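You operate a simulated robot arm through the tools that you are given. There is no shell and no other tool.

You are at the controls of a simulated robot arm. One attempt, no reset.

JOB
Clamp the two grey housings from the orange tray in the fixture and run the trial machine.
Fine: one run only, after both clamps are shut; both screws end driven home.

The check looks at the end state, three seconds after you hand in, the way a careful person would. Anything else that was tipped, shoved, dropped, spilled or broken makes it a failure.

ROBOT AND FRAMES
A 7-joint arm with a two-finger parallel gripper, fixed in place. Base frame: the origin is at the foot of the arm, x ahead of it, y to its left, z up. Lengths are in m, angles in degrees, forces in N, time in s.
Its first joint turns from -132.0 to 132.0 degrees. Payload 3.91 kg.
Tool frame: the origin (TCP) lies between the finger pads and is the grasp point; the fingertips stand 0.03 m ahead of it; z points along the fingers, y is the line along which they close. Largest opening 0.11 m; finger width 0.02, thickness 0.01; the body of the gripper, 0.048 by 0.112 m, starts 0.055 m behind the TCP.
Orientation is that of the tool frame in the base frame, as a unit quaternion [x, y, z, w]. With the fingers straight down and closing along the base's y, the tool's x points along the base's -x, its y along +y and its z along -z.

CONTROLS
- The arm moves only by the tool nudge_tool. Its argument "commands" is a list that holds one entry, the list of rows, each a list of 7 numbers: the finger opening in m, from 0 to 0.11, then the shift along the base's x, y, z in m, then the turn, a rotation vector about the base's x, y, z in degrees. In form: [[[grip, x, y, z, ax, ay, az], ...]]. A call has 1 to 20 rows; each row is the pose to reach, as a shift and turn from the pose commanded when the call began. Each row takes 0.2 s and may step no farther than 0.05 m and 8.6 degrees from the row before; otherwise, or with a gripper value out of range, the whole call is refused. A pose out of reach is approached as far as the arm can. The call stops where the force on the tool passes 40 N (or 10 N more than at its start, if that is more) or the arm is blocked; 0.2 s more then pass. Each finger travels about 0.108 m/s and halts on what it meets, pressing with about 35 N; the grip force reading is that of the motor and also rises with nothing between the fingers. The clock runs only during rows and for 0.2 s after the last one: add rows that repeat a pose to give the fingers time. It gives the time, the measured TCP pose, the force on the tool (base axes), the opening and the grip force at its end, in the units of the frame above (readings bear some noise), with the torque about the TCP (base axes, N m) and any sound that the robot's microphone picked up.
- Cameras (640 x 400 px; columns grow to the right, rows downward): "scene" is fixed at [0.2193, 0.4999, 1.3193]; the picture's right is [-0.56, -0.83, 0.00], its down [-0.39, 0.26, -0.88] and it looks along [0.73, -0.49, -0.47] (base axes); focal length 214 px, centre (320, 200). "wrist" rides on the gripper at [0.072, 0.017, -0.103] in the tool frame; the picture's right is [-0.23, 0.97, 0.00], its down [-0.76, -0.18, -0.62] and it looks along [-0.61, -0.14, 0.78] (tool axes); focal length 222 px, centre (320, 200). There is no depth. A picture from a camera that has moved, and an enlarged one, comes with that camera's place and axes in the base frame and with its lens.
- camera(camera): a new picture of that camera. The clock stands still meanwhile.
- zoom(camera, box): a new picture of the part [left, top, right, bottom] of that camera's present view, enlarged. The clock stands still meanwhile.
- finish_job(): hands the job in; it is judged then, once.

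Places have to be worked out from the pictures, the camera data and where the tool is seen. Open the gripper and draw the arm clear of the work before you hand the job in, unless the task says otherwise.

The tools are called after ">>>" as name(argument=value, ...) on one line, values as JSON. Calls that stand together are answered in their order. nudge_tool: Moves the arm, as the interface text tells. Its arguments: {"type":"object","properties":{"commands":{"type":"array","items":{"type":"array","items":{"type":"array","items":{"type":"number"}}}}},"required":["commands"]} The other tools are called the same way: camera (camera) takes a picture; zoom (camera, box) takes an enlarged picture of a part of a camera's view; finish_job () hands the job in.

At the start:

```text
clock: 0.0
ee_pos: [0.3671, 0.3738, 1.1715]
tcp_rot: [0.0, 1.0, 0.0, 0.0]
force: [-0.7, 0.0, -0.5]
moment: [0.01, 0.04, -0.02]
grip_width: 0.11
finger_force: 0.1
```

scene: 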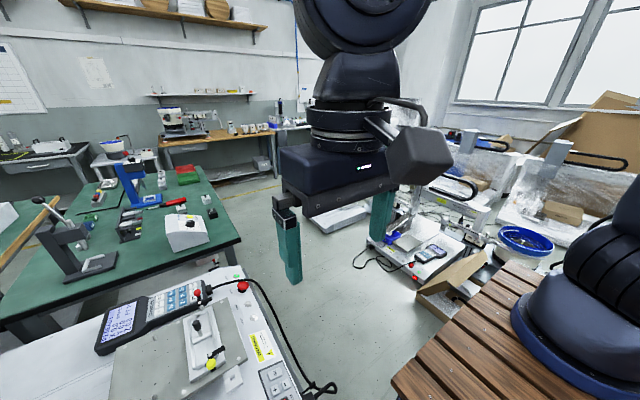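
wrist: 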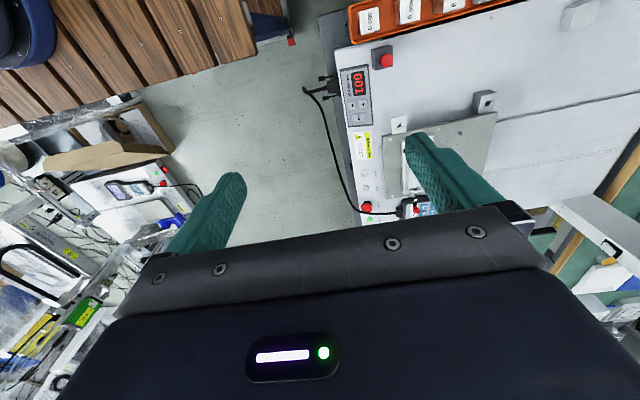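

The arm is high over the floor between benches; the fixture and panel appear at the lower-left of the scene view and the orange tray at the top of the wrist view. I enlarge these parts to look more closely.

>>> zoom(camera="scene", box=[80, 260, 340, 400])

>>> zoom(camera="wrist", box=[300, 0, 640, 230])

>>> zoom(camera="scene", box=[340, 180, 560, 320])

>>> zoom(camera="scene", box=[0, 120, 260, 280])

```text
2.46 times, centred on (210, 330) of scene
camera zoom: at [0.2193, 0.4999, 1.3193], right [-0.56, -0.83, 0.0], down [-0.39, 0.26, -0.88], along [0.73, -0.49, -0.47], focal length 528 px, centre (591, -120)
```

zoom: 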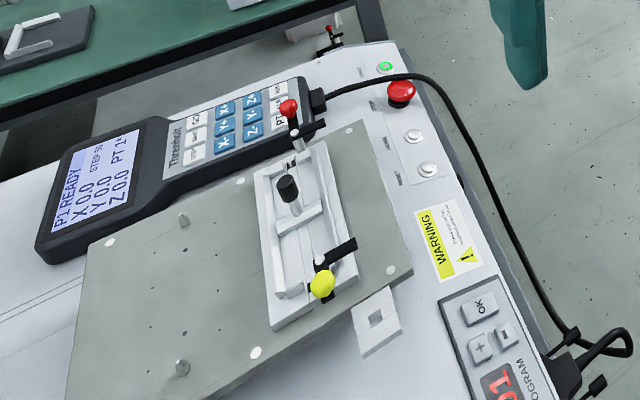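

```text
1.74 times, centred on (470, 115) of wrist
camera zoom: at [0.2944, 0.3893, 1.2741], right [0.23, 0.97, 0.0], down [0.76, -0.18, 0.62], along [0.61, -0.14, -0.78], focal length 386 px, centre (59, 348)
```

zoom: 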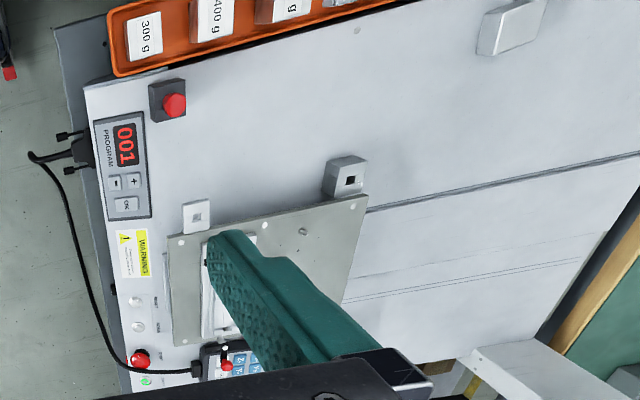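

```text
2.86 times, centred on (450, 250) of scene
camera zoom: at [0.2193, 0.4999, 1.3193], right [-0.56, -0.83, 0.0], down [-0.39, 0.26, -0.88], along [0.73, -0.49, -0.47], focal length 613 px, centre (-51, 57)
```

zoom: 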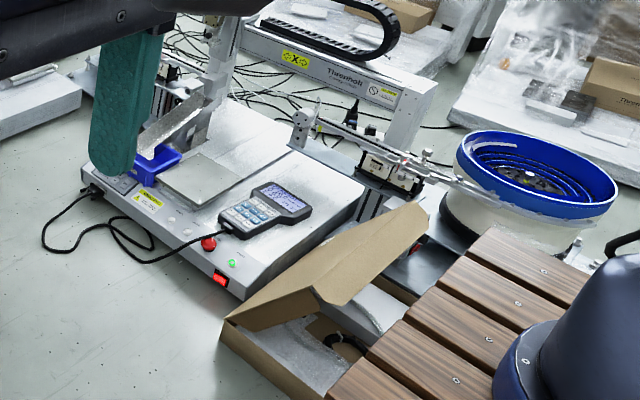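

```text
2.46 times, centred on (130, 200) of scene
camera zoom: at [0.2193, 0.4999, 1.3193], right [-0.56, -0.83, 0.0], down [-0.39, 0.26, -0.88], along [0.73, -0.49, -0.47], focal length 528 px, centre (788, 200)
```

zoom: 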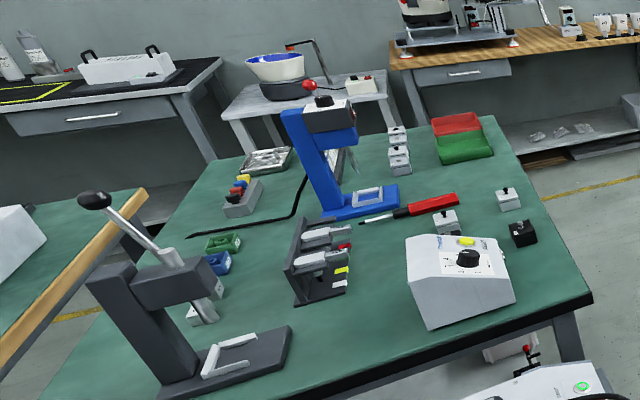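

The near bench surface is around z≈0.74, with the fixture plate near (0.55,0.5) and the tray near (0.3,0.6). I turn the tool about the vertical so that the wrist camera faces the bench and tray.

>>> nudge_tool(commands=[[[0.11, 0, 0, 0, 0, 0, 8.5], [0.11, 0, 0, 0, 0, 0, 17], [0.11, 0, 0, 0, 0, 0, 25.5], [0.11, 0, 0, 0, 0, 0, 34], [0.11, 0, 0, 0, 0, 0, 42.5], [0.11, 0, 0, 0, 0, 0, 51], [0.11, 0, 0, 0, 0, 0, 59.5], [0.11, 0, 0, 0, 0, 0, 68], [0.11, 0, 0, 0, 0, 0, 76], [0.11, 0, 0, 0, 0, 0, 84], [0.11, 0, 0, 0, 0, 0, 90]]])

>>> camera(camera="wrist")

>>> camera(camera="scene")

```text
clock: 2.4
ee_pos: [0.3647, 0.3732, 1.17]
tcp_rot: [0.708, -0.706, 0.0, 0.001]
force: [-0.1, 0.6, 0.4]
moment: [-0.06, 0.01, 0.03]
grip_width: 0.11
finger_force: 0.0
```

```text
taken
camera wrist: at [0.3499, 0.3003, 1.2738], right [-0.97, 0.23, 0.0], down [0.18, 0.76, 0.62], along [0.14, 0.61, -0.78], focal length 222 px, centre (320, 200)
```

wrist: 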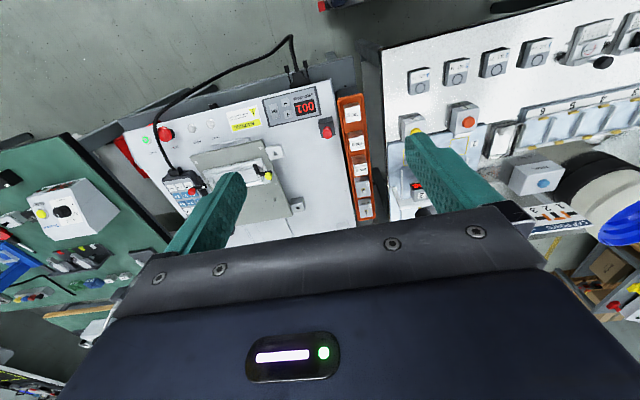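

```text
taken
```

scene: 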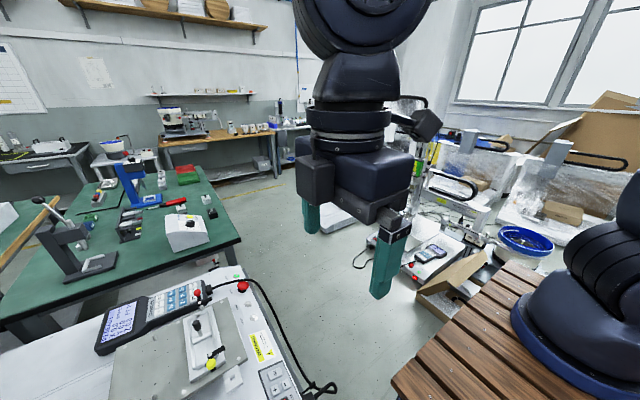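

A second machine with its own panel stands to the right, and the orange tray sits between the two. I enlarge the pieces to read labels and find the housings.

>>> zoom(camera="wrist", box=[100, 60, 340, 220])

>>> zoom(camera="wrist", box=[320, 80, 420, 230])

>>> zoom(camera="wrist", box=[370, 0, 640, 240])

>>> zoom(camera="wrist", box=[0, 130, 240, 350])

```text
2.50 times, centred on (220, 140) of wrist
camera zoom: at [0.3499, 0.3003, 1.2738], right [-0.97, 0.23, 0.0], down [0.18, 0.76, 0.62], along [0.14, 0.61, -0.78], focal length 555 px, centre (570, 350)
```

zoom: 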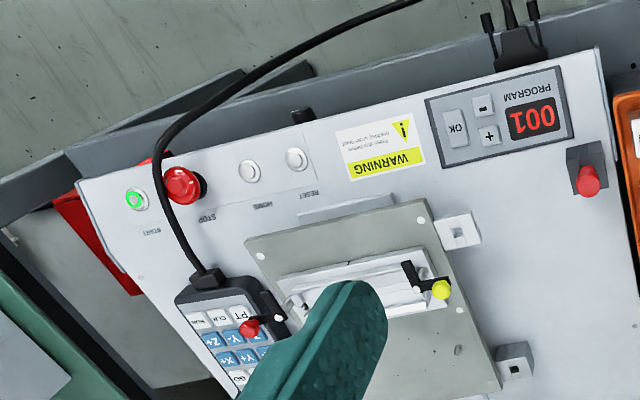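

```text
2.67 times, centred on (370, 155) of wrist
camera zoom: at [0.3499, 0.3003, 1.2738], right [-0.97, 0.23, 0.0], down [0.18, 0.76, 0.62], along [0.14, 0.61, -0.78], focal length 592 px, centre (187, 320)
```

zoom: 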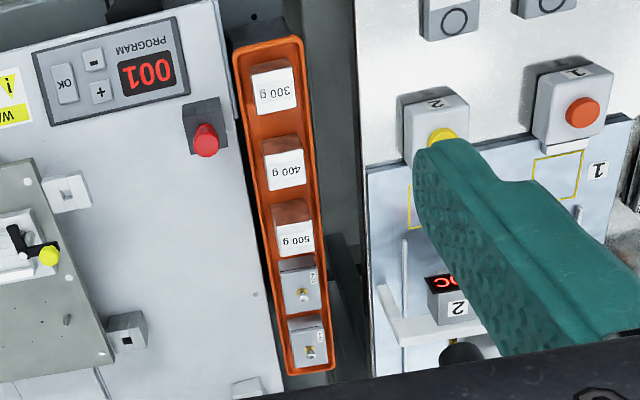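

```text
1.67 times, centred on (505, 120) of wrist
camera zoom: at [0.3499, 0.3003, 1.2738], right [-0.97, 0.23, 0.0], down [0.18, 0.76, 0.62], along [0.14, 0.61, -0.78], focal length 370 px, centre (12, 333)
```

zoom: 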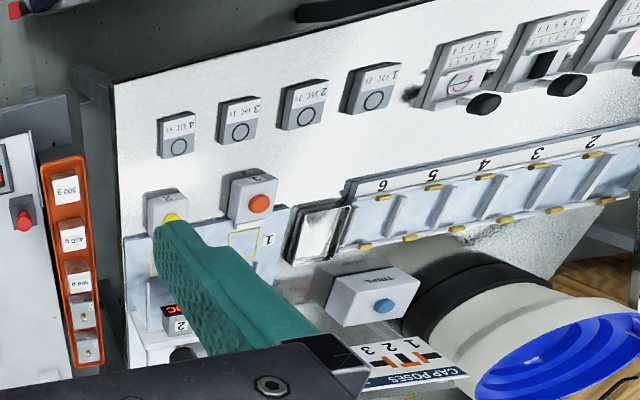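

```text
1.82 times, centred on (120, 240) of wrist
camera zoom: at [0.3499, 0.3003, 1.2738], right [-0.97, 0.23, 0.0], down [0.18, 0.76, 0.62], along [0.14, 0.61, -0.78], focal length 404 px, centre (684, 127)
```

zoom: 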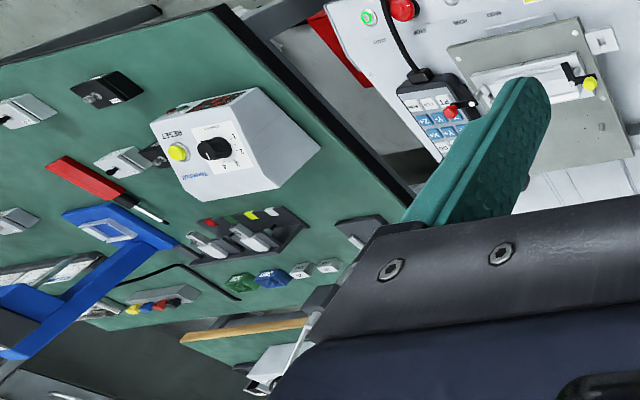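

The tray (along y at x≈0.315) holds three weights and the two grey housings with brass screws at y≈0.67 and 0.75. I move closer, in part, and look again.

>>> nudge_tool(commands=[[[0.11, -0.01, 0.03, -0.02, 0, 0, 0], [0.11, -0.01, 0.06, -0.05, 0, 0, 0], [0.11, -0.01, 0.09, -0.08, 0, 0, 0], [0.11, -0.01, 0.12, -0.11, 0, 0, 0], [0.11, -0.01, 0.15, -0.14, 0, 0, 0]]])

>>> camera(camera="wrist")

>>> camera(camera="scene")

```text
clock: 3.6
ee_pos: [0.3555, 0.5239, 1.0318]
tcp_rot: [-0.707, 0.707, -0.001, 0.001]
force: [-0.1, -0.6, 0.4]
moment: [0.05, -0.03, 0.01]
grip_width: 0.1097
finger_force: 0.1
```

```text
taken
camera wrist: at [0.3382, 0.4503, 1.1347], right [-0.97, 0.23, 0.0], down [0.18, 0.76, 0.62], along [0.14, 0.61, -0.78], focal length 222 px, centre (320, 200)
```

wrist: 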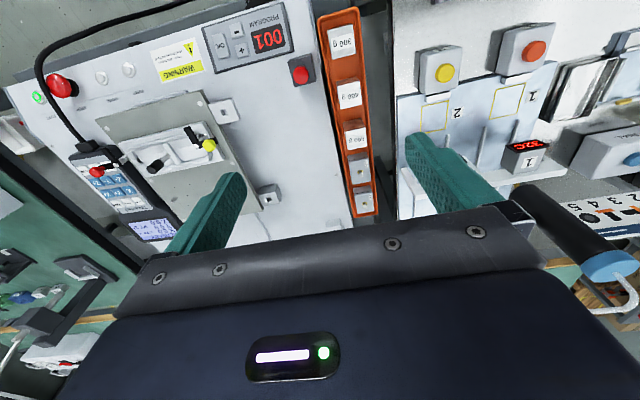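

```text
taken
```

scene: 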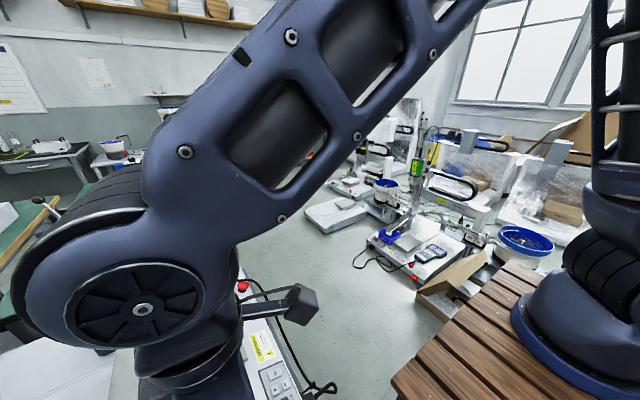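

>>> zoom(camera="wrist", box=[310, 100, 400, 220])

>>> zoom(camera="wrist", box=[80, 80, 300, 240])

>>> zoom(camera="wrist", box=[390, 20, 640, 220])

>>> zoom(camera="wrist", box=[0, 60, 160, 260])

```text
3.33 times, centred on (355, 160) of wrist
camera zoom: at [0.3382, 0.4503, 1.1347], right [-0.97, 0.23, 0.0], down [0.18, 0.76, 0.62], along [0.14, 0.61, -0.78], focal length 740 px, centre (203, 333)
```

zoom: 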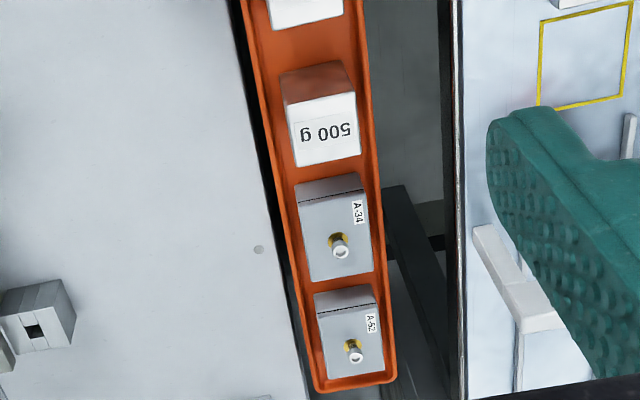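

```text
2.50 times, centred on (190, 160) of wrist
camera zoom: at [0.3382, 0.4503, 1.1347], right [-0.97, 0.23, 0.0], down [0.18, 0.76, 0.62], along [0.14, 0.61, -0.78], focal length 555 px, centre (645, 300)
```

zoom: 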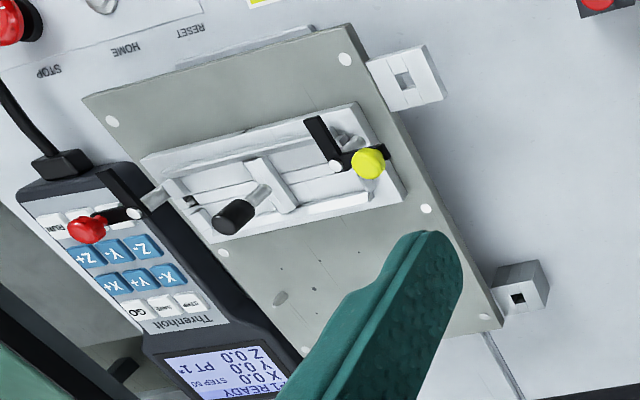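

```text
2.00 times, centred on (515, 120) of wrist
camera zoom: at [0.3382, 0.4503, 1.1347], right [-0.97, 0.23, 0.0], down [0.18, 0.76, 0.62], along [0.14, 0.61, -0.78], focal length 444 px, centre (-70, 360)
```

zoom: 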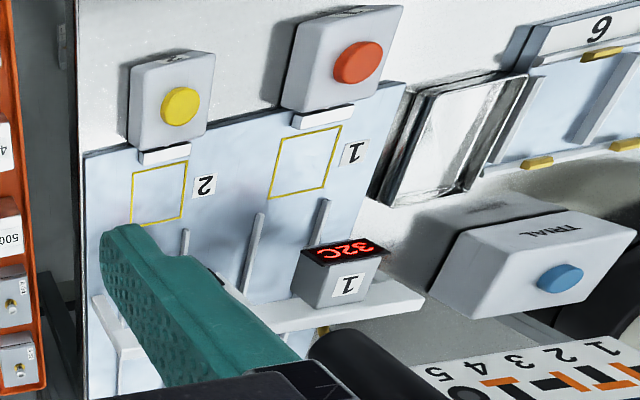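

```text
2.00 times, centred on (80, 160) of wrist
camera zoom: at [0.3382, 0.4503, 1.1347], right [-0.97, 0.23, 0.0], down [0.18, 0.76, 0.62], along [0.14, 0.61, -0.78], focal length 444 px, centre (800, 280)
```

zoom: 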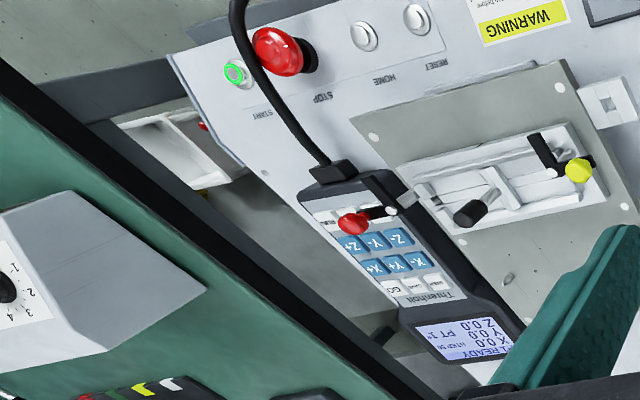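

The housings read A-34 and A-52, each with a screw standing proud. I now move the camera over the fixture plate at about (0.64,0.57) to understand the clamps.

>>> nudge_tool(commands=[[[0.11, 0.04, -0.02, 0, 0, 0, 0], [0.11, 0.08, -0.04, 0, 0, 0, 0], [0.11, 0.12, -0.06, 0, 0, 0, 0], [0.11, 0.16, -0.08, 0, 0, 0, 0], [0.11, 0.2, -0.1, 0, 0, 0, 0], [0.11, 0.245, -0.11, -0.0, 0, 0, 0]]])

>>> camera(camera="wrist")

>>> zoom(camera="wrist", box=[200, 60, 440, 220])

>>> camera(camera="scene")

```text
clock: 5.0
ee_pos: [0.6036, 0.4145, 1.0323]
tcp_rot: [-0.707, 0.708, 0.0, 0.0]
force: [-0.3, 0.8, 0.3]
moment: [-0.03, -0.03, -0.01]
grip_width: 0.1095
finger_force: 0.0
```

```text
taken
camera wrist: at [0.5864, 0.3399, 1.1352], right [-0.97, 0.23, 0.0], down [0.18, 0.76, 0.62], along [0.14, 0.61, -0.78], focal length 222 px, centre (320, 200)
```

wrist: 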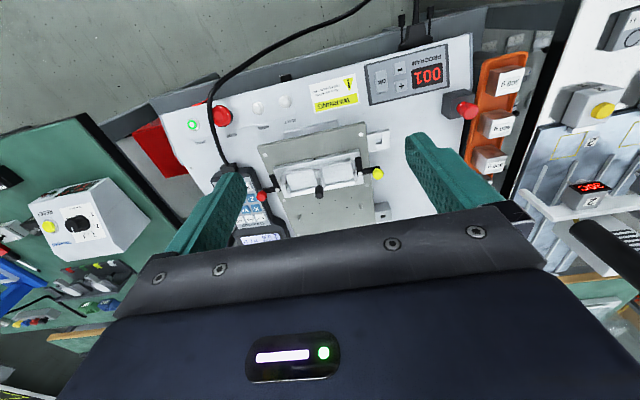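

```text
2.50 times, centred on (320, 140) of wrist
camera zoom: at [0.5864, 0.3399, 1.1352], right [-0.97, 0.23, 0.0], down [0.18, 0.76, 0.62], along [0.14, 0.61, -0.78], focal length 555 px, centre (320, 350)
```

zoom: 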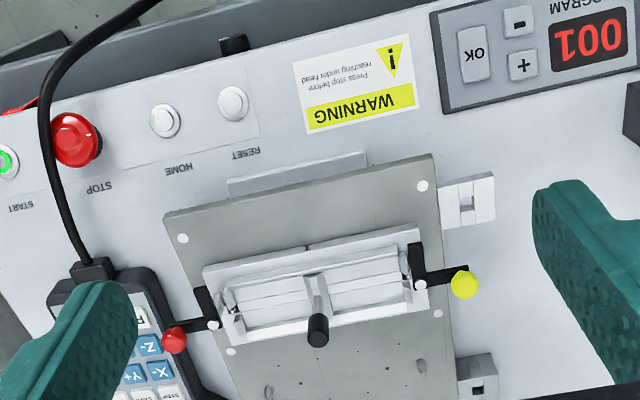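

```text
taken
```

scene: 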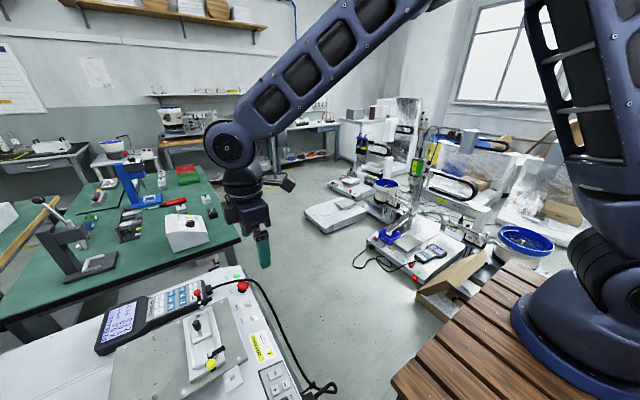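

The warning reads "Press stop before reaching under head", so I need to know where the machine's head is. I tilt the tool up to look beyond the fixture toward +y.

>>> nudge_tool(commands=[[[0.11, 0, -0.02, 0.02, 8, 0, 0], [0.11, 0, -0.04, 0.04, 16, 0, 0], [0.11, 0, -0.06, 0.06, 24, 0, 0], [0.11, 0, -0.08, 0.08, 32, 0, 0], [0.11, 0, -0.1, 0.1, 40, 0, 0]]])

>>> camera(camera="wrist")

>>> camera(camera="scene")

```text
clock: 6.2
ee_pos: [0.6011, 0.3131, 1.1315]
tcp_rot: [-0.663, 0.665, 0.242, 0.243]
force: [-0.1, 0.7, -0.1]
moment: [-0.04, -0.02, 0.0]
grip_width: 0.11
finger_force: 0.1
```

```text
taken
camera wrist: at [0.585, 0.1901, 1.1641], right [-0.97, 0.18, 0.15], down [0.18, 0.18, 0.97], along [0.14, 0.97, -0.21], focal length 222 px, centre (320, 200)
```

wrist: 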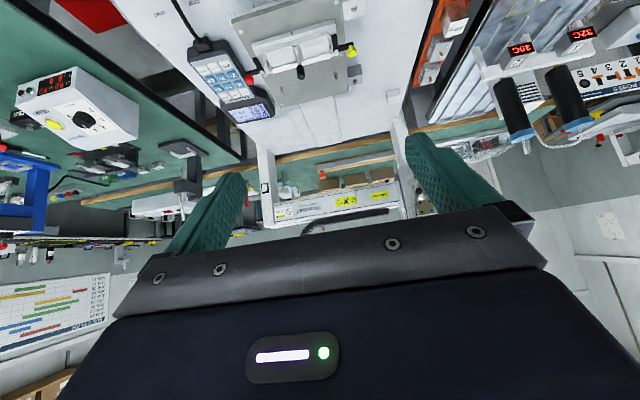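

```text
taken
```

scene: 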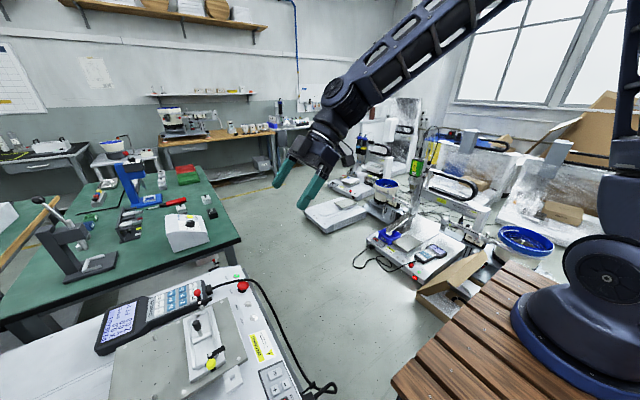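

The gantry with its beam stands behind the plate. I enlarge it to locate the head and columns.

>>> zoom(camera="wrist", box=[180, 20, 480, 250])

>>> zoom(camera="wrist", box=[400, 0, 640, 160])

>>> zoom(camera="wrist", box=[0, 40, 240, 220])

```text
1.74 times, centred on (330, 135) of wrist
camera zoom: at [0.585, 0.1901, 1.1641], right [-0.97, 0.18, 0.15], down [0.18, 0.18, 0.97], along [0.14, 0.97, -0.21], focal length 386 px, centre (303, 313)
```

zoom: 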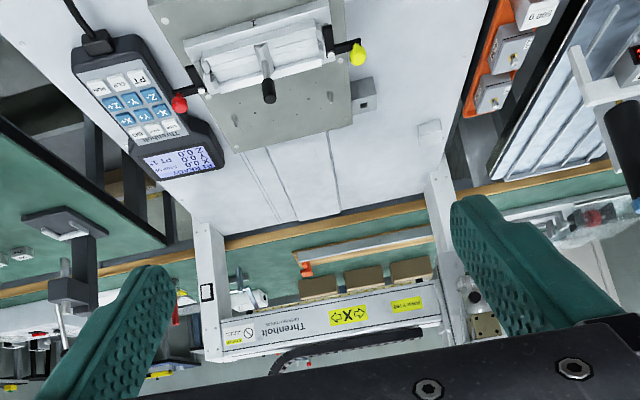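

```text
2.50 times, centred on (520, 80) of wrist
camera zoom: at [0.585, 0.1901, 1.1641], right [-0.97, 0.18, 0.15], down [0.18, 0.18, 0.97], along [0.14, 0.97, -0.21], focal length 555 px, centre (-180, 500)
```

zoom: 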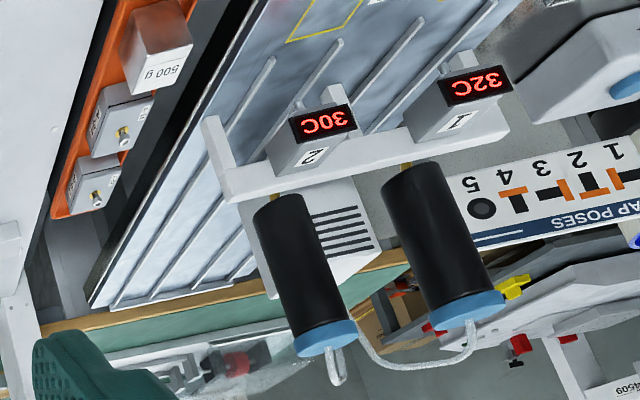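

```text
2.22 times, centred on (120, 130) of wrist
camera zoom: at [0.585, 0.1901, 1.1641], right [-0.97, 0.18, 0.15], down [0.18, 0.18, 0.97], along [0.14, 0.97, -0.21], focal length 494 px, centre (764, 356)
```

zoom: 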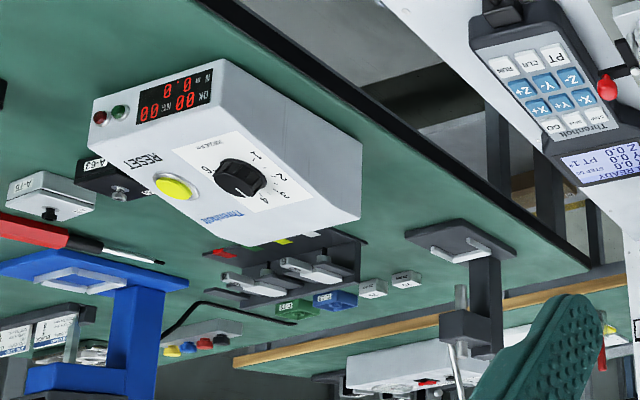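

The gantry columns stand near x≈0.36 and 0.9 at y≈1.0, with the fixture well in front. I tilt a bit more to see the head on the beam.

>>> nudge_tool(commands=[[[0.11, 0, 0, 0.0, 8, 0, 0], [0.11, 0, 0, 0, 16, 0, 0], [0.11, 0, 0, 0, 24, 0, 0], [0.11, 0, 0, 0, 28, 0, 0]]])

>>> camera(camera="wrist")

>>> zoom(camera="wrist", box=[200, 0, 440, 200])

```text
clock: 7.2
ee_pos: [0.6004, 0.3135, 1.1334]
tcp_rot: [-0.586, 0.586, 0.396, 0.396]
force: [-1.4, -0.1, 0.4]
moment: [-0.02, 0.01, -0.03]
grip_width: 0.11
finger_force: 0.0
```

```text
taken
camera wrist: at [0.5842, 0.1897, 1.103], right [-0.97, 0.09, 0.21], down [0.18, -0.29, 0.94], along [0.14, 0.95, 0.27], focal length 222 px, centre (320, 200)
```

wrist: 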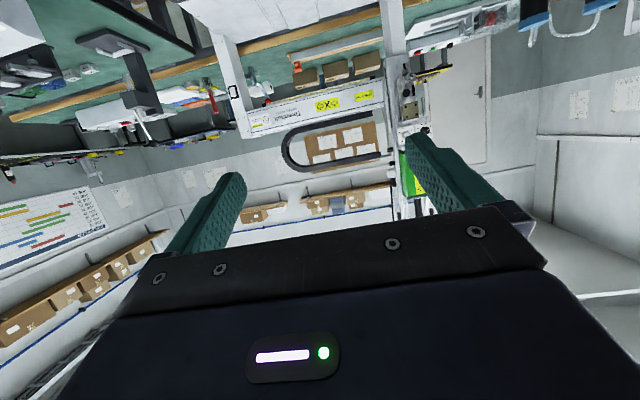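

```text
2.00 times, centred on (320, 100) of wrist
camera zoom: at [0.5842, 0.1897, 1.103], right [-0.97, 0.09, 0.21], down [0.18, -0.29, 0.94], along [0.14, 0.95, 0.27], focal length 444 px, centre (320, 400)
```

zoom: 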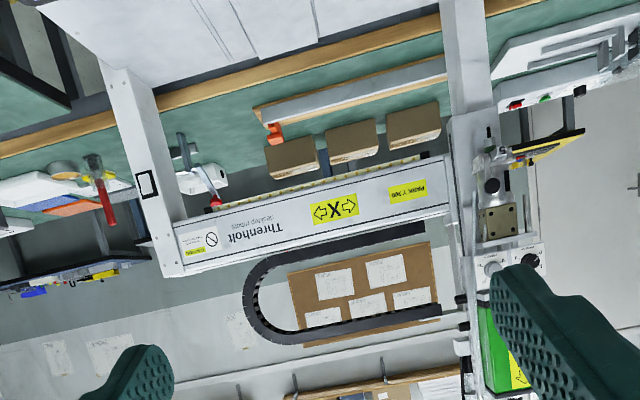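

The head is parked at the low-x end of the beam (x≈0.36, y≈0.95), away from the fixture. I read the labels on the gantry and head.

>>> zoom(camera="wrist", box=[330, 40, 480, 140])

>>> zoom(camera="wrist", box=[240, 80, 330, 140])

>>> zoom(camera="wrist", box=[390, 40, 470, 200])

>>> zoom(camera="scene", box=[160, 250, 340, 400])

```text
4.00 times, centred on (405, 90) of wrist
camera zoom: at [0.5842, 0.1897, 1.103], right [-0.97, 0.09, 0.21], down [0.18, -0.29, 0.94], along [0.14, 0.95, 0.27], focal length 888 px, centre (-20, 640)
```

zoom: 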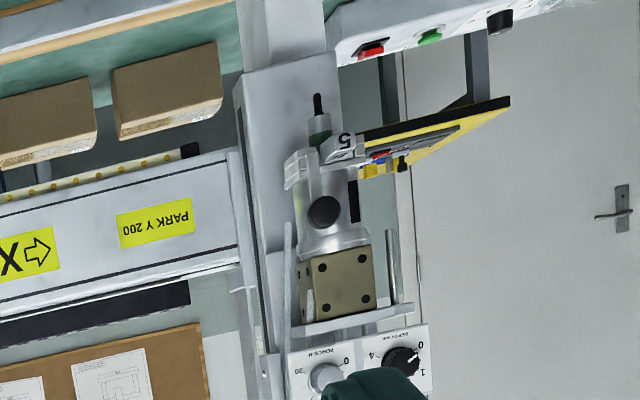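

```text
6.67 times, centred on (285, 110) of wrist
camera zoom: at [0.5842, 0.1897, 1.103], right [-0.97, 0.09, 0.21], down [0.18, -0.29, 0.94], along [0.14, 0.95, 0.27], focal length 1481 px, centre (553, 800)
```

zoom: 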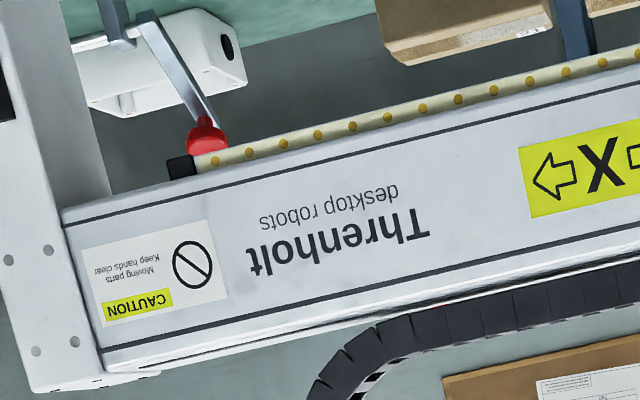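

```text
2.50 times, centred on (430, 120) of wrist
camera zoom: at [0.5842, 0.1897, 1.103], right [-0.97, 0.09, 0.21], down [0.18, -0.29, 0.94], along [0.14, 0.95, 0.27], focal length 555 px, centre (45, 400)
```

zoom: 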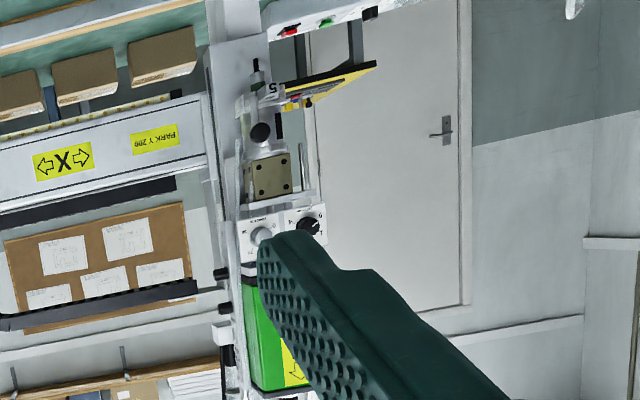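

```text
2.67 times, centred on (250, 325) of scene
camera zoom: at [0.2193, 0.4999, 1.3193], right [-0.56, -0.83, 0.0], down [-0.39, 0.26, -0.88], along [0.73, -0.49, -0.47], focal length 572 px, centre (507, -133)
```

zoom: 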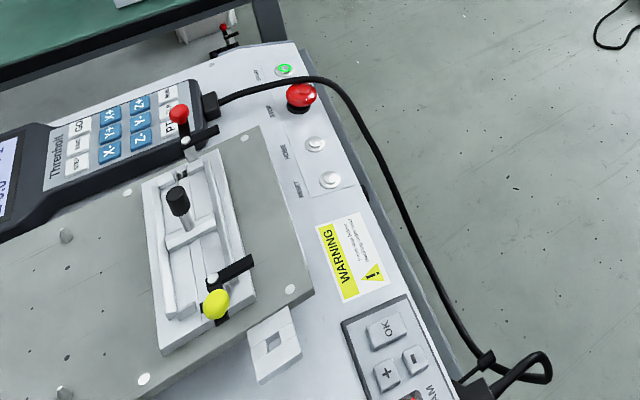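

The head carries FORCE and DEPTH knobs and is parked. Before deciding which machine is meant, I return the tool to vertical and look over the neighbouring bench with the TRIAL box.

>>> nudge_tool(commands=[[[0.11, -0.04, 0.02, 0.0, -8.5, 0, 0], [0.11, -0.08, 0.04, 0, -17, 0, 0], [0.11, -0.12, 0.06, 0, -25.5, 0, 0], [0.11, -0.16, 0.08, 0, -34, 0, 0], [0.11, -0.2, 0.1, 0, -42.5, 0, 0], [0.11, -0.24, 0.12, 0, -51, 0, 0], [0.11, -0.28, 0.13, 0, -59.5, 0, 0], [0.11, -0.32, 0.14, 0, -68, 0, 0], [0.11, -0.36, 0.15, 0, -68, 0, 0], [0.11, -0.4, 0.15, 0, -68, 0, 0]]])

>>> camera(camera="wrist")

```text
clock: 9.4
ee_pos: [0.2002, 0.4627, 1.1308]
tcp_rot: [-0.707, 0.708, -0.001, 0.0]
force: [0.0, 0.2, 0.1]
moment: [0.01, 0.03, 0.01]
grip_width: 0.1101
finger_force: 0.1
```

```text
taken
camera wrist: at [0.1848, 0.3894, 1.2343], right [-0.97, 0.23, 0.0], down [0.18, 0.76, 0.62], along [0.14, 0.61, -0.78], focal length 222 px, centre (320, 200)
```

wrist: 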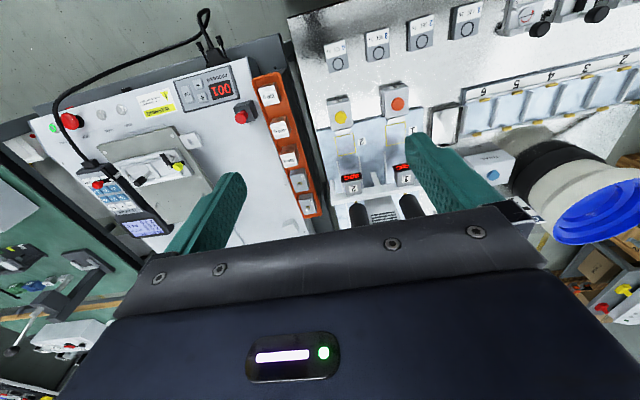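

>>> zoom(camera="wrist", box=[300, 0, 480, 110])

>>> zoom(camera="wrist", box=[460, 0, 640, 110])

>>> zoom(camera="wrist", box=[310, 90, 460, 230])

>>> zoom(camera="wrist", box=[440, 100, 640, 240])

>>> zoom(camera="wrist", box=[240, 140, 330, 230])

```text
3.56 times, centred on (390, 55) of wrist
camera zoom: at [0.1848, 0.3894, 1.2343], right [-0.97, 0.23, 0.0], down [0.18, 0.76, 0.62], along [0.14, 0.61, -0.78], focal length 790 px, centre (71, 716)
```

zoom: 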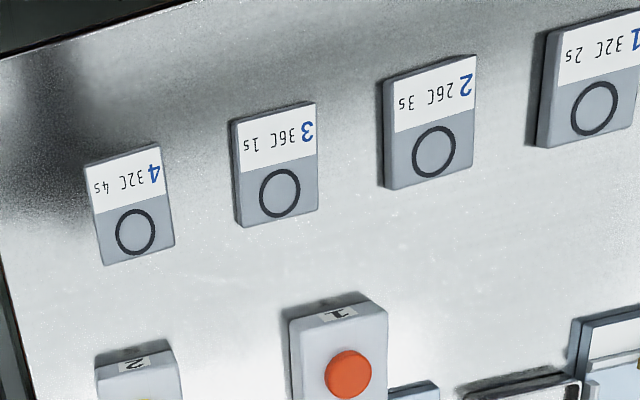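

```text
3.56 times, centred on (550, 55) of wrist
camera zoom: at [0.1848, 0.3894, 1.2343], right [-0.97, 0.23, 0.0], down [0.18, 0.76, 0.62], along [0.14, 0.61, -0.78], focal length 790 px, centre (-498, 716)
```

zoom: 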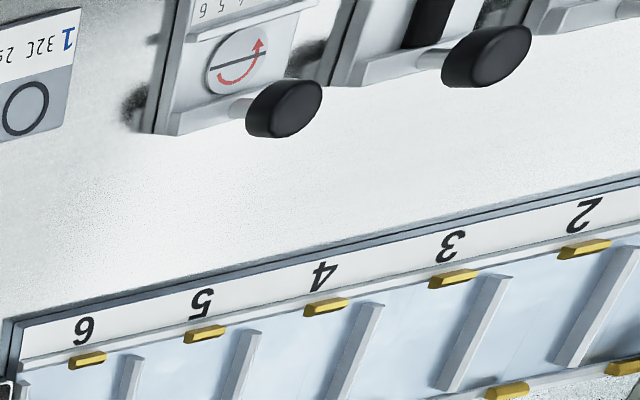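

```text
2.86 times, centred on (385, 160) of wrist
camera zoom: at [0.1848, 0.3894, 1.2343], right [-0.97, 0.23, 0.0], down [0.18, 0.76, 0.62], along [0.14, 0.61, -0.78], focal length 635 px, centre (134, 314)
```

zoom: 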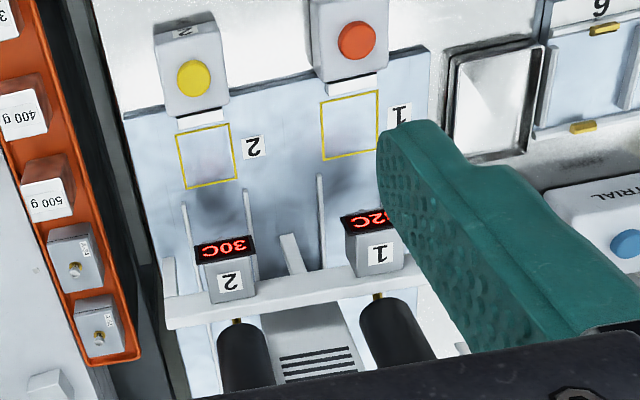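

```text
2.86 times, centred on (540, 170) of wrist
camera zoom: at [0.1848, 0.3894, 1.2343], right [-0.97, 0.23, 0.0], down [0.18, 0.76, 0.62], along [0.14, 0.61, -0.78], focal length 635 px, centre (-309, 286)
```

zoom: 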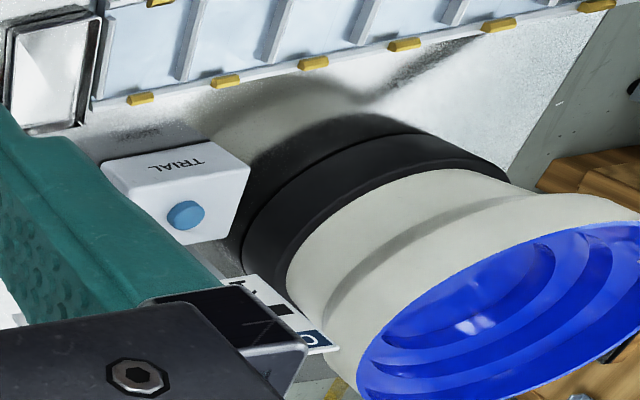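

```text
4.44 times, centred on (285, 185) of wrist
camera zoom: at [0.1848, 0.3894, 1.2343], right [-0.97, 0.23, 0.0], down [0.18, 0.76, 0.62], along [0.14, 0.61, -0.78], focal length 987 px, centre (476, 267)
```

zoom: 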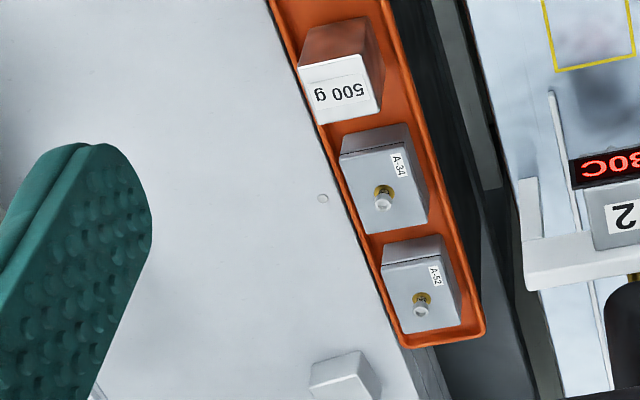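

The neighbouring bench is a separate feeder setup; the fixture with the two clamps and the screwdriving head belongs to the Threnholt machine. The screw tops of A-34 and A-52 triangulate to about (0.312,0.701,0.755) and (0.311,0.785,0.756). I now go close to the fixture to study pockets and clamps.

>>> nudge_tool(commands=[[[0.11, 0.045, 0, 0.0, 0, 0, 0], [0.11, 0.09, 0, 0, 0, 0, 0], [0.11, 0.135, 0, 0, 0, 0, 0], [0.11, 0.18, 0, 0, 0, 0, 0], [0.11, 0.225, 0, 0, 0, 0, 0], [0.11, 0.27, -0.0, -0.02, 0, 0, 0], [0.11, 0.31, -0.01, -0.05, 0, 0, 0], [0.11, 0.35, -0.015, -0.08, 0, 0, 0], [0.11, 0.39, -0.02, -0.11, 0, 0, 0], [0.11, 0.41, -0.02, -0.15, 0, 0, 0], [0.11, 0.41, -0.02, -0.19, 0, 0, 0]]])

>>> camera(camera="wrist")

>>> zoom(camera="wrist", box=[200, 80, 440, 220])

>>> zoom(camera="scene", box=[150, 300, 260, 400])

```text
refused: row 7 steps farther than a row can; nothing moved
```

```text
taken
camera wrist: at [0.1848, 0.3894, 1.2343], right [-0.97, 0.23, 0.0], down [0.18, 0.76, 0.62], along [0.14, 0.61, -0.78], focal length 222 px, centre (320, 200)
```

wrist: 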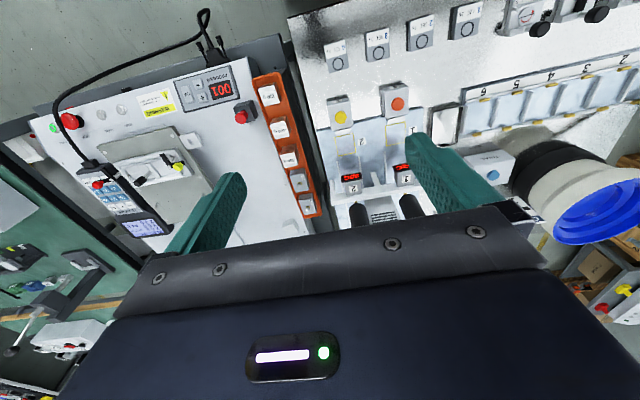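

```text
2.67 times, centred on (320, 150) of wrist
camera zoom: at [0.1848, 0.3894, 1.2343], right [-0.97, 0.23, 0.0], down [0.18, 0.76, 0.62], along [0.14, 0.61, -0.78], focal length 592 px, centre (320, 333)
```

zoom: 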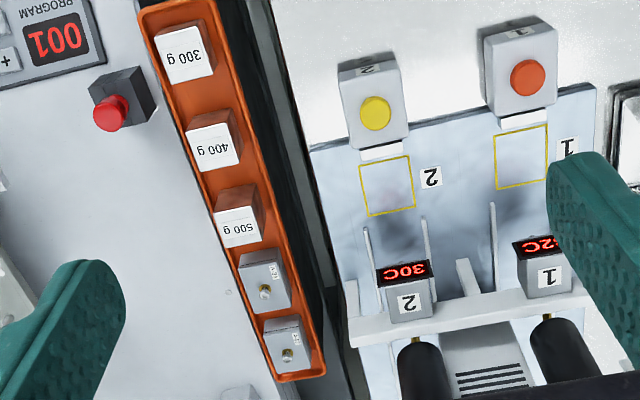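

```text
4.00 times, centred on (205, 350) of scene
camera zoom: at [0.2193, 0.4999, 1.3193], right [-0.56, -0.83, 0.0], down [-0.39, 0.26, -0.88], along [0.73, -0.49, -0.47], focal length 858 px, centre (780, -400)
```

zoom: 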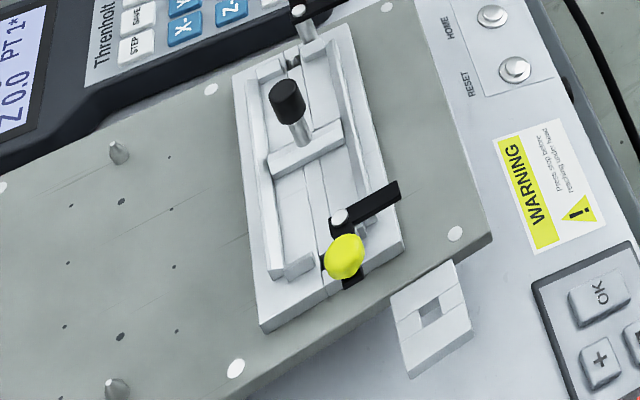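

The move was refused for a step over 0.05 m, so I resend it with smaller steps toward the fixture.

>>> nudge_tool(commands=[[[0.11, 0.045, 0, 0.0, 0, 0, 0], [0.11, 0.09, 0, 0, 0, 0, 0], [0.11, 0.135, 0, 0, 0, 0, 0], [0.11, 0.18, 0, 0, 0, 0, 0], [0.11, 0.225, 0, 0, 0, 0, 0], [0.11, 0.265, -0.0, -0.02, 0, 0, 0], [0.11, 0.3, -0.01, -0.05, 0, 0, 0], [0.11, 0.335, -0.015, -0.08, 0, 0, 0], [0.11, 0.37, -0.02, -0.11, 0, 0, 0], [0.11, 0.4, -0.02, -0.145, 0, 0, 0], [0.11, 0.42, -0.02, -0.19, 0, 0, 0]]])

>>> camera(camera="wrist")

>>> zoom(camera="wrist", box=[200, 80, 440, 220])

>>> camera(camera="scene")

```text
clock: 11.8
ee_pos: [0.6217, 0.4425, 0.942]
tcp_rot: [0.707, -0.707, 0.0, 0.0]
force: [-0.6, -0.3, 1.3]
moment: [-0.02, 0.02, -0.03]
grip_width: 0.1101
finger_force: 0.1
```

```text
taken
camera wrist: at [0.6066, 0.3689, 1.0437], right [-0.97, 0.23, 0.0], down [0.18, 0.76, 0.62], along [0.14, 0.61, -0.78], focal length 222 px, centre (320, 200)
```

wrist: 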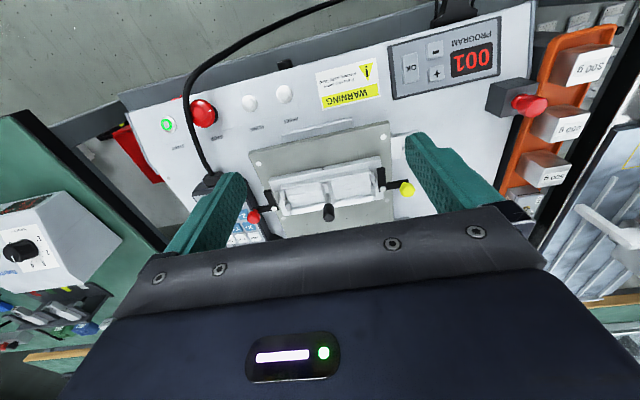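

```text
2.67 times, centred on (320, 150) of wrist
camera zoom: at [0.6066, 0.3689, 1.0437], right [-0.97, 0.23, 0.0], down [0.18, 0.76, 0.62], along [0.14, 0.61, -0.78], focal length 592 px, centre (320, 333)
```

zoom: 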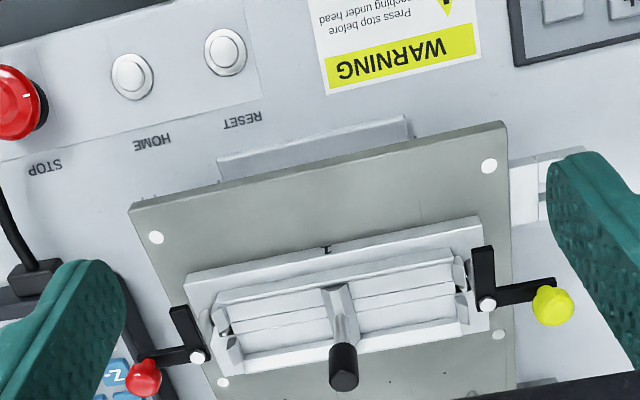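

```text
taken
```

scene: 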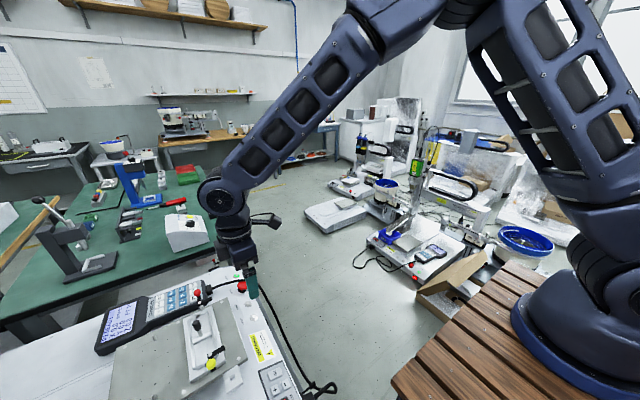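

I can see the fixture: pivots near (0.5645,0.557,0.803) and (0.719,0.557,0.803), the knobs outward at x≈0.536 and 0.746, arms pointing −y (open). I enlarge strongly to measure the pockets.

>>> zoom(camera="wrist", box=[240, 155, 330, 225])

>>> zoom(camera="wrist", box=[310, 150, 420, 225])

>>> zoom(camera="scene", box=[180, 310, 235, 380])

```text
5.71 times, centred on (285, 190) of wrist
camera zoom: at [0.6066, 0.3689, 1.0437], right [-0.97, 0.23, 0.0], down [0.18, 0.76, 0.62], along [0.14, 0.61, -0.78], focal length 1269 px, centre (520, 257)
```

zoom: 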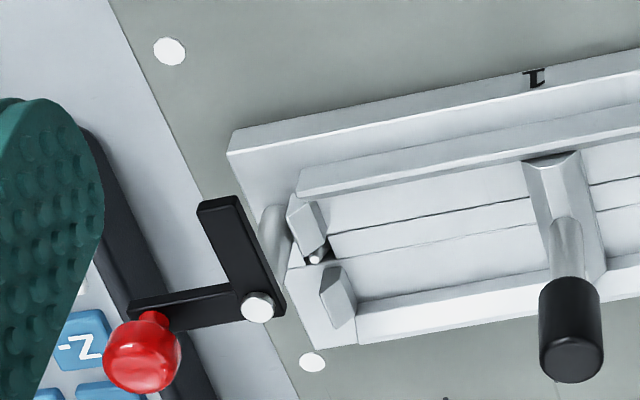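

```text
5.33 times, centred on (365, 188) of wrist
camera zoom: at [0.6066, 0.3689, 1.0437], right [-0.97, 0.23, 0.0], down [0.18, 0.76, 0.62], along [0.14, 0.61, -0.78], focal length 1185 px, centre (80, 267)
```

zoom: 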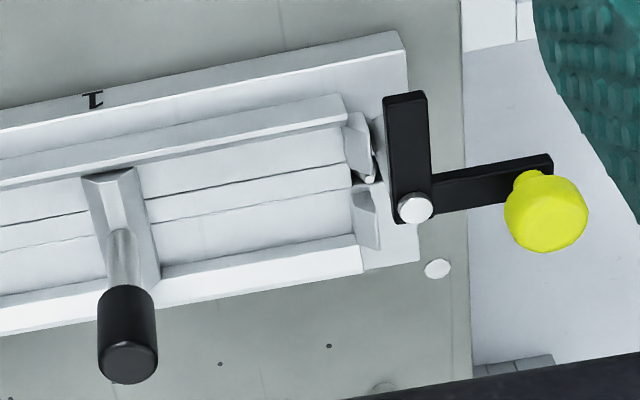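

```text
5.71 times, centred on (208, 345) of scene
camera zoom: at [0.2193, 0.4999, 1.3193], right [-0.56, -0.83, 0.0], down [-0.39, 0.26, -0.88], along [0.73, -0.49, -0.47], focal length 1226 px, centre (963, -629)
```

zoom: 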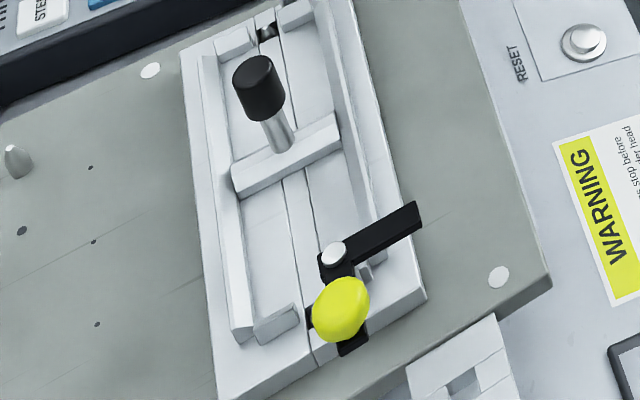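

The pockets look about 0.057 (x) by 0.045 (y), centred around y≈0.57, with pivots standing outside the ends. I now go over the tray for a close view of the housings.

>>> nudge_tool(commands=[[[0.11, -0.03, 0.02, 0.02, 0, 0, 0], [0.11, -0.07, 0.04, 0.03, 0, 0, 0], [0.11, -0.11, 0.06, 0.03, 0, 0, 0], [0.11, -0.15, 0.08, 0.03, 0, 0, 0], [0.11, -0.19, 0.1, 0.03, 0, 0, 0], [0.11, -0.23, 0.12, 0.02, 0, 0, 0], [0.11, -0.27, 0.14, 0, 0, 0, 0], [0.11, -0.3, 0.16, -0.02, 0, 0, 0]]])

>>> camera(camera="wrist")

>>> zoom(camera="wrist", box=[290, 110, 410, 220])

```text
clock: 13.6
ee_pos: [0.3214, 0.6034, 0.9215]
tcp_rot: [-0.706, 0.708, 0.001, -0.001]
force: [0.1, -0.1, -0.1]
moment: [0.04, 0.04, -0.03]
grip_width: 0.1102
finger_force: 0.0
```

```text
taken
camera wrist: at [0.3054, 0.53, 1.0247], right [-0.97, 0.23, 0.0], down [0.18, 0.76, 0.62], along [0.14, 0.61, -0.78], focal length 222 px, centre (320, 200)
```

wrist: 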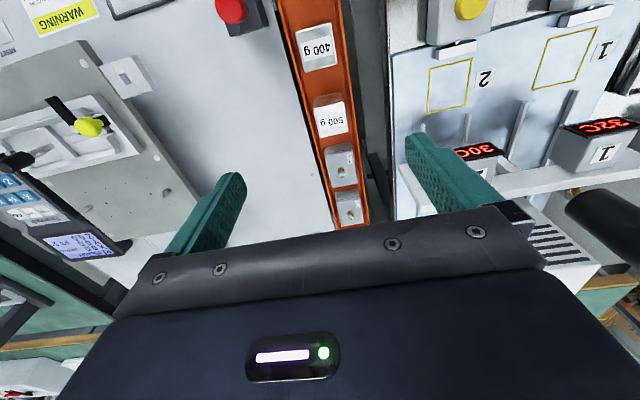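

```text
3.64 times, centred on (350, 165) of wrist
camera zoom: at [0.3054, 0.53, 1.0247], right [-0.97, 0.23, 0.0], down [0.18, 0.76, 0.62], along [0.14, 0.61, -0.78], focal length 808 px, centre (211, 327)
```

zoom: 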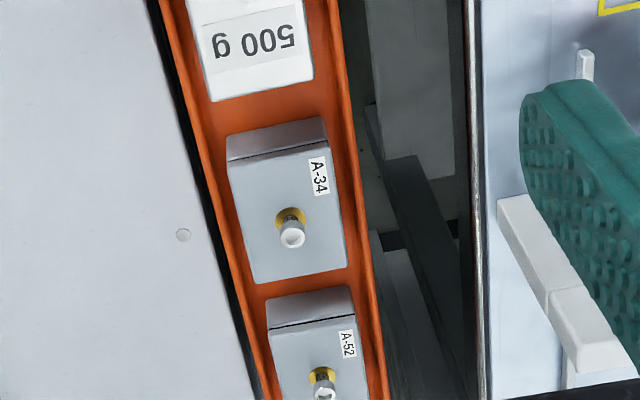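

A-34's top is ~0.040 (x) × 0.058 (y) centred at (0.313,0.7035), top z≈0.740, with the tray rim about level with it. I move along +y to view A-52 and the end gap of the tray.

>>> nudge_tool(commands=[[[0.11, 0, 0.03, 0, 0, 0, 0], [0.11, 0, 0.06, 0, 0, 0, 0], [0.11, 0, 0.08, -0.02, 0, 0, 0]]])

>>> camera(camera="wrist")

>>> zoom(camera="wrist", box=[270, 80, 410, 215])

```text
clock: 14.4
ee_pos: [0.3213, 0.6843, 0.9028]
tcp_rot: [-0.707, 0.708, 0.0, 0.001]
force: [-0.1, 1.3, 1.3]
moment: [0.01, 0.03, 0.0]
grip_width: 0.11
finger_force: 0.1
```

```text
taken
camera wrist: at [0.3047, 0.6104, 1.0047], right [-0.97, 0.23, 0.0], down [0.18, 0.76, 0.62], along [0.14, 0.61, -0.78], focal length 222 px, centre (320, 200)
```

wrist: 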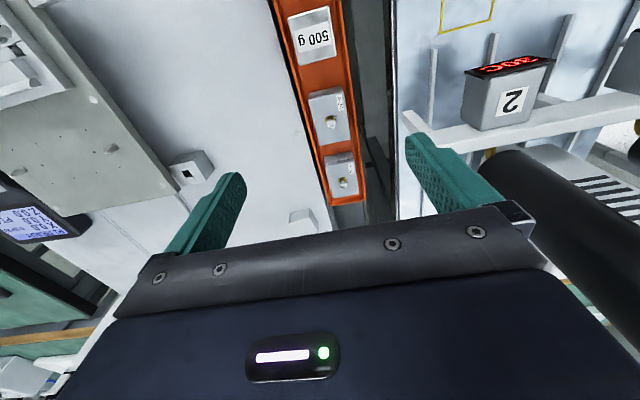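

```text
2.96 times, centred on (340, 148) of wrist
camera zoom: at [0.3047, 0.6104, 1.0047], right [-0.97, 0.23, 0.0], down [0.18, 0.76, 0.62], along [0.14, 0.61, -0.78], focal length 658 px, centre (261, 356)
```

zoom: 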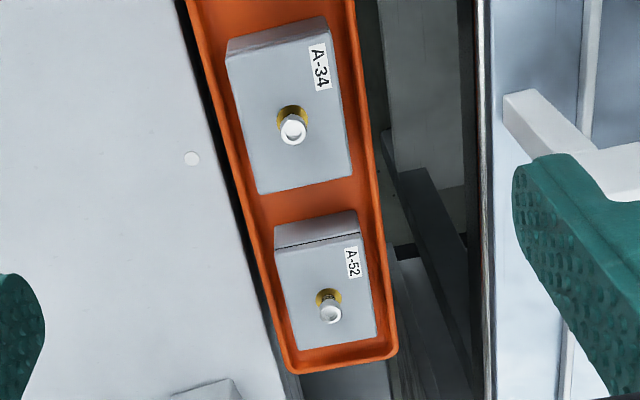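

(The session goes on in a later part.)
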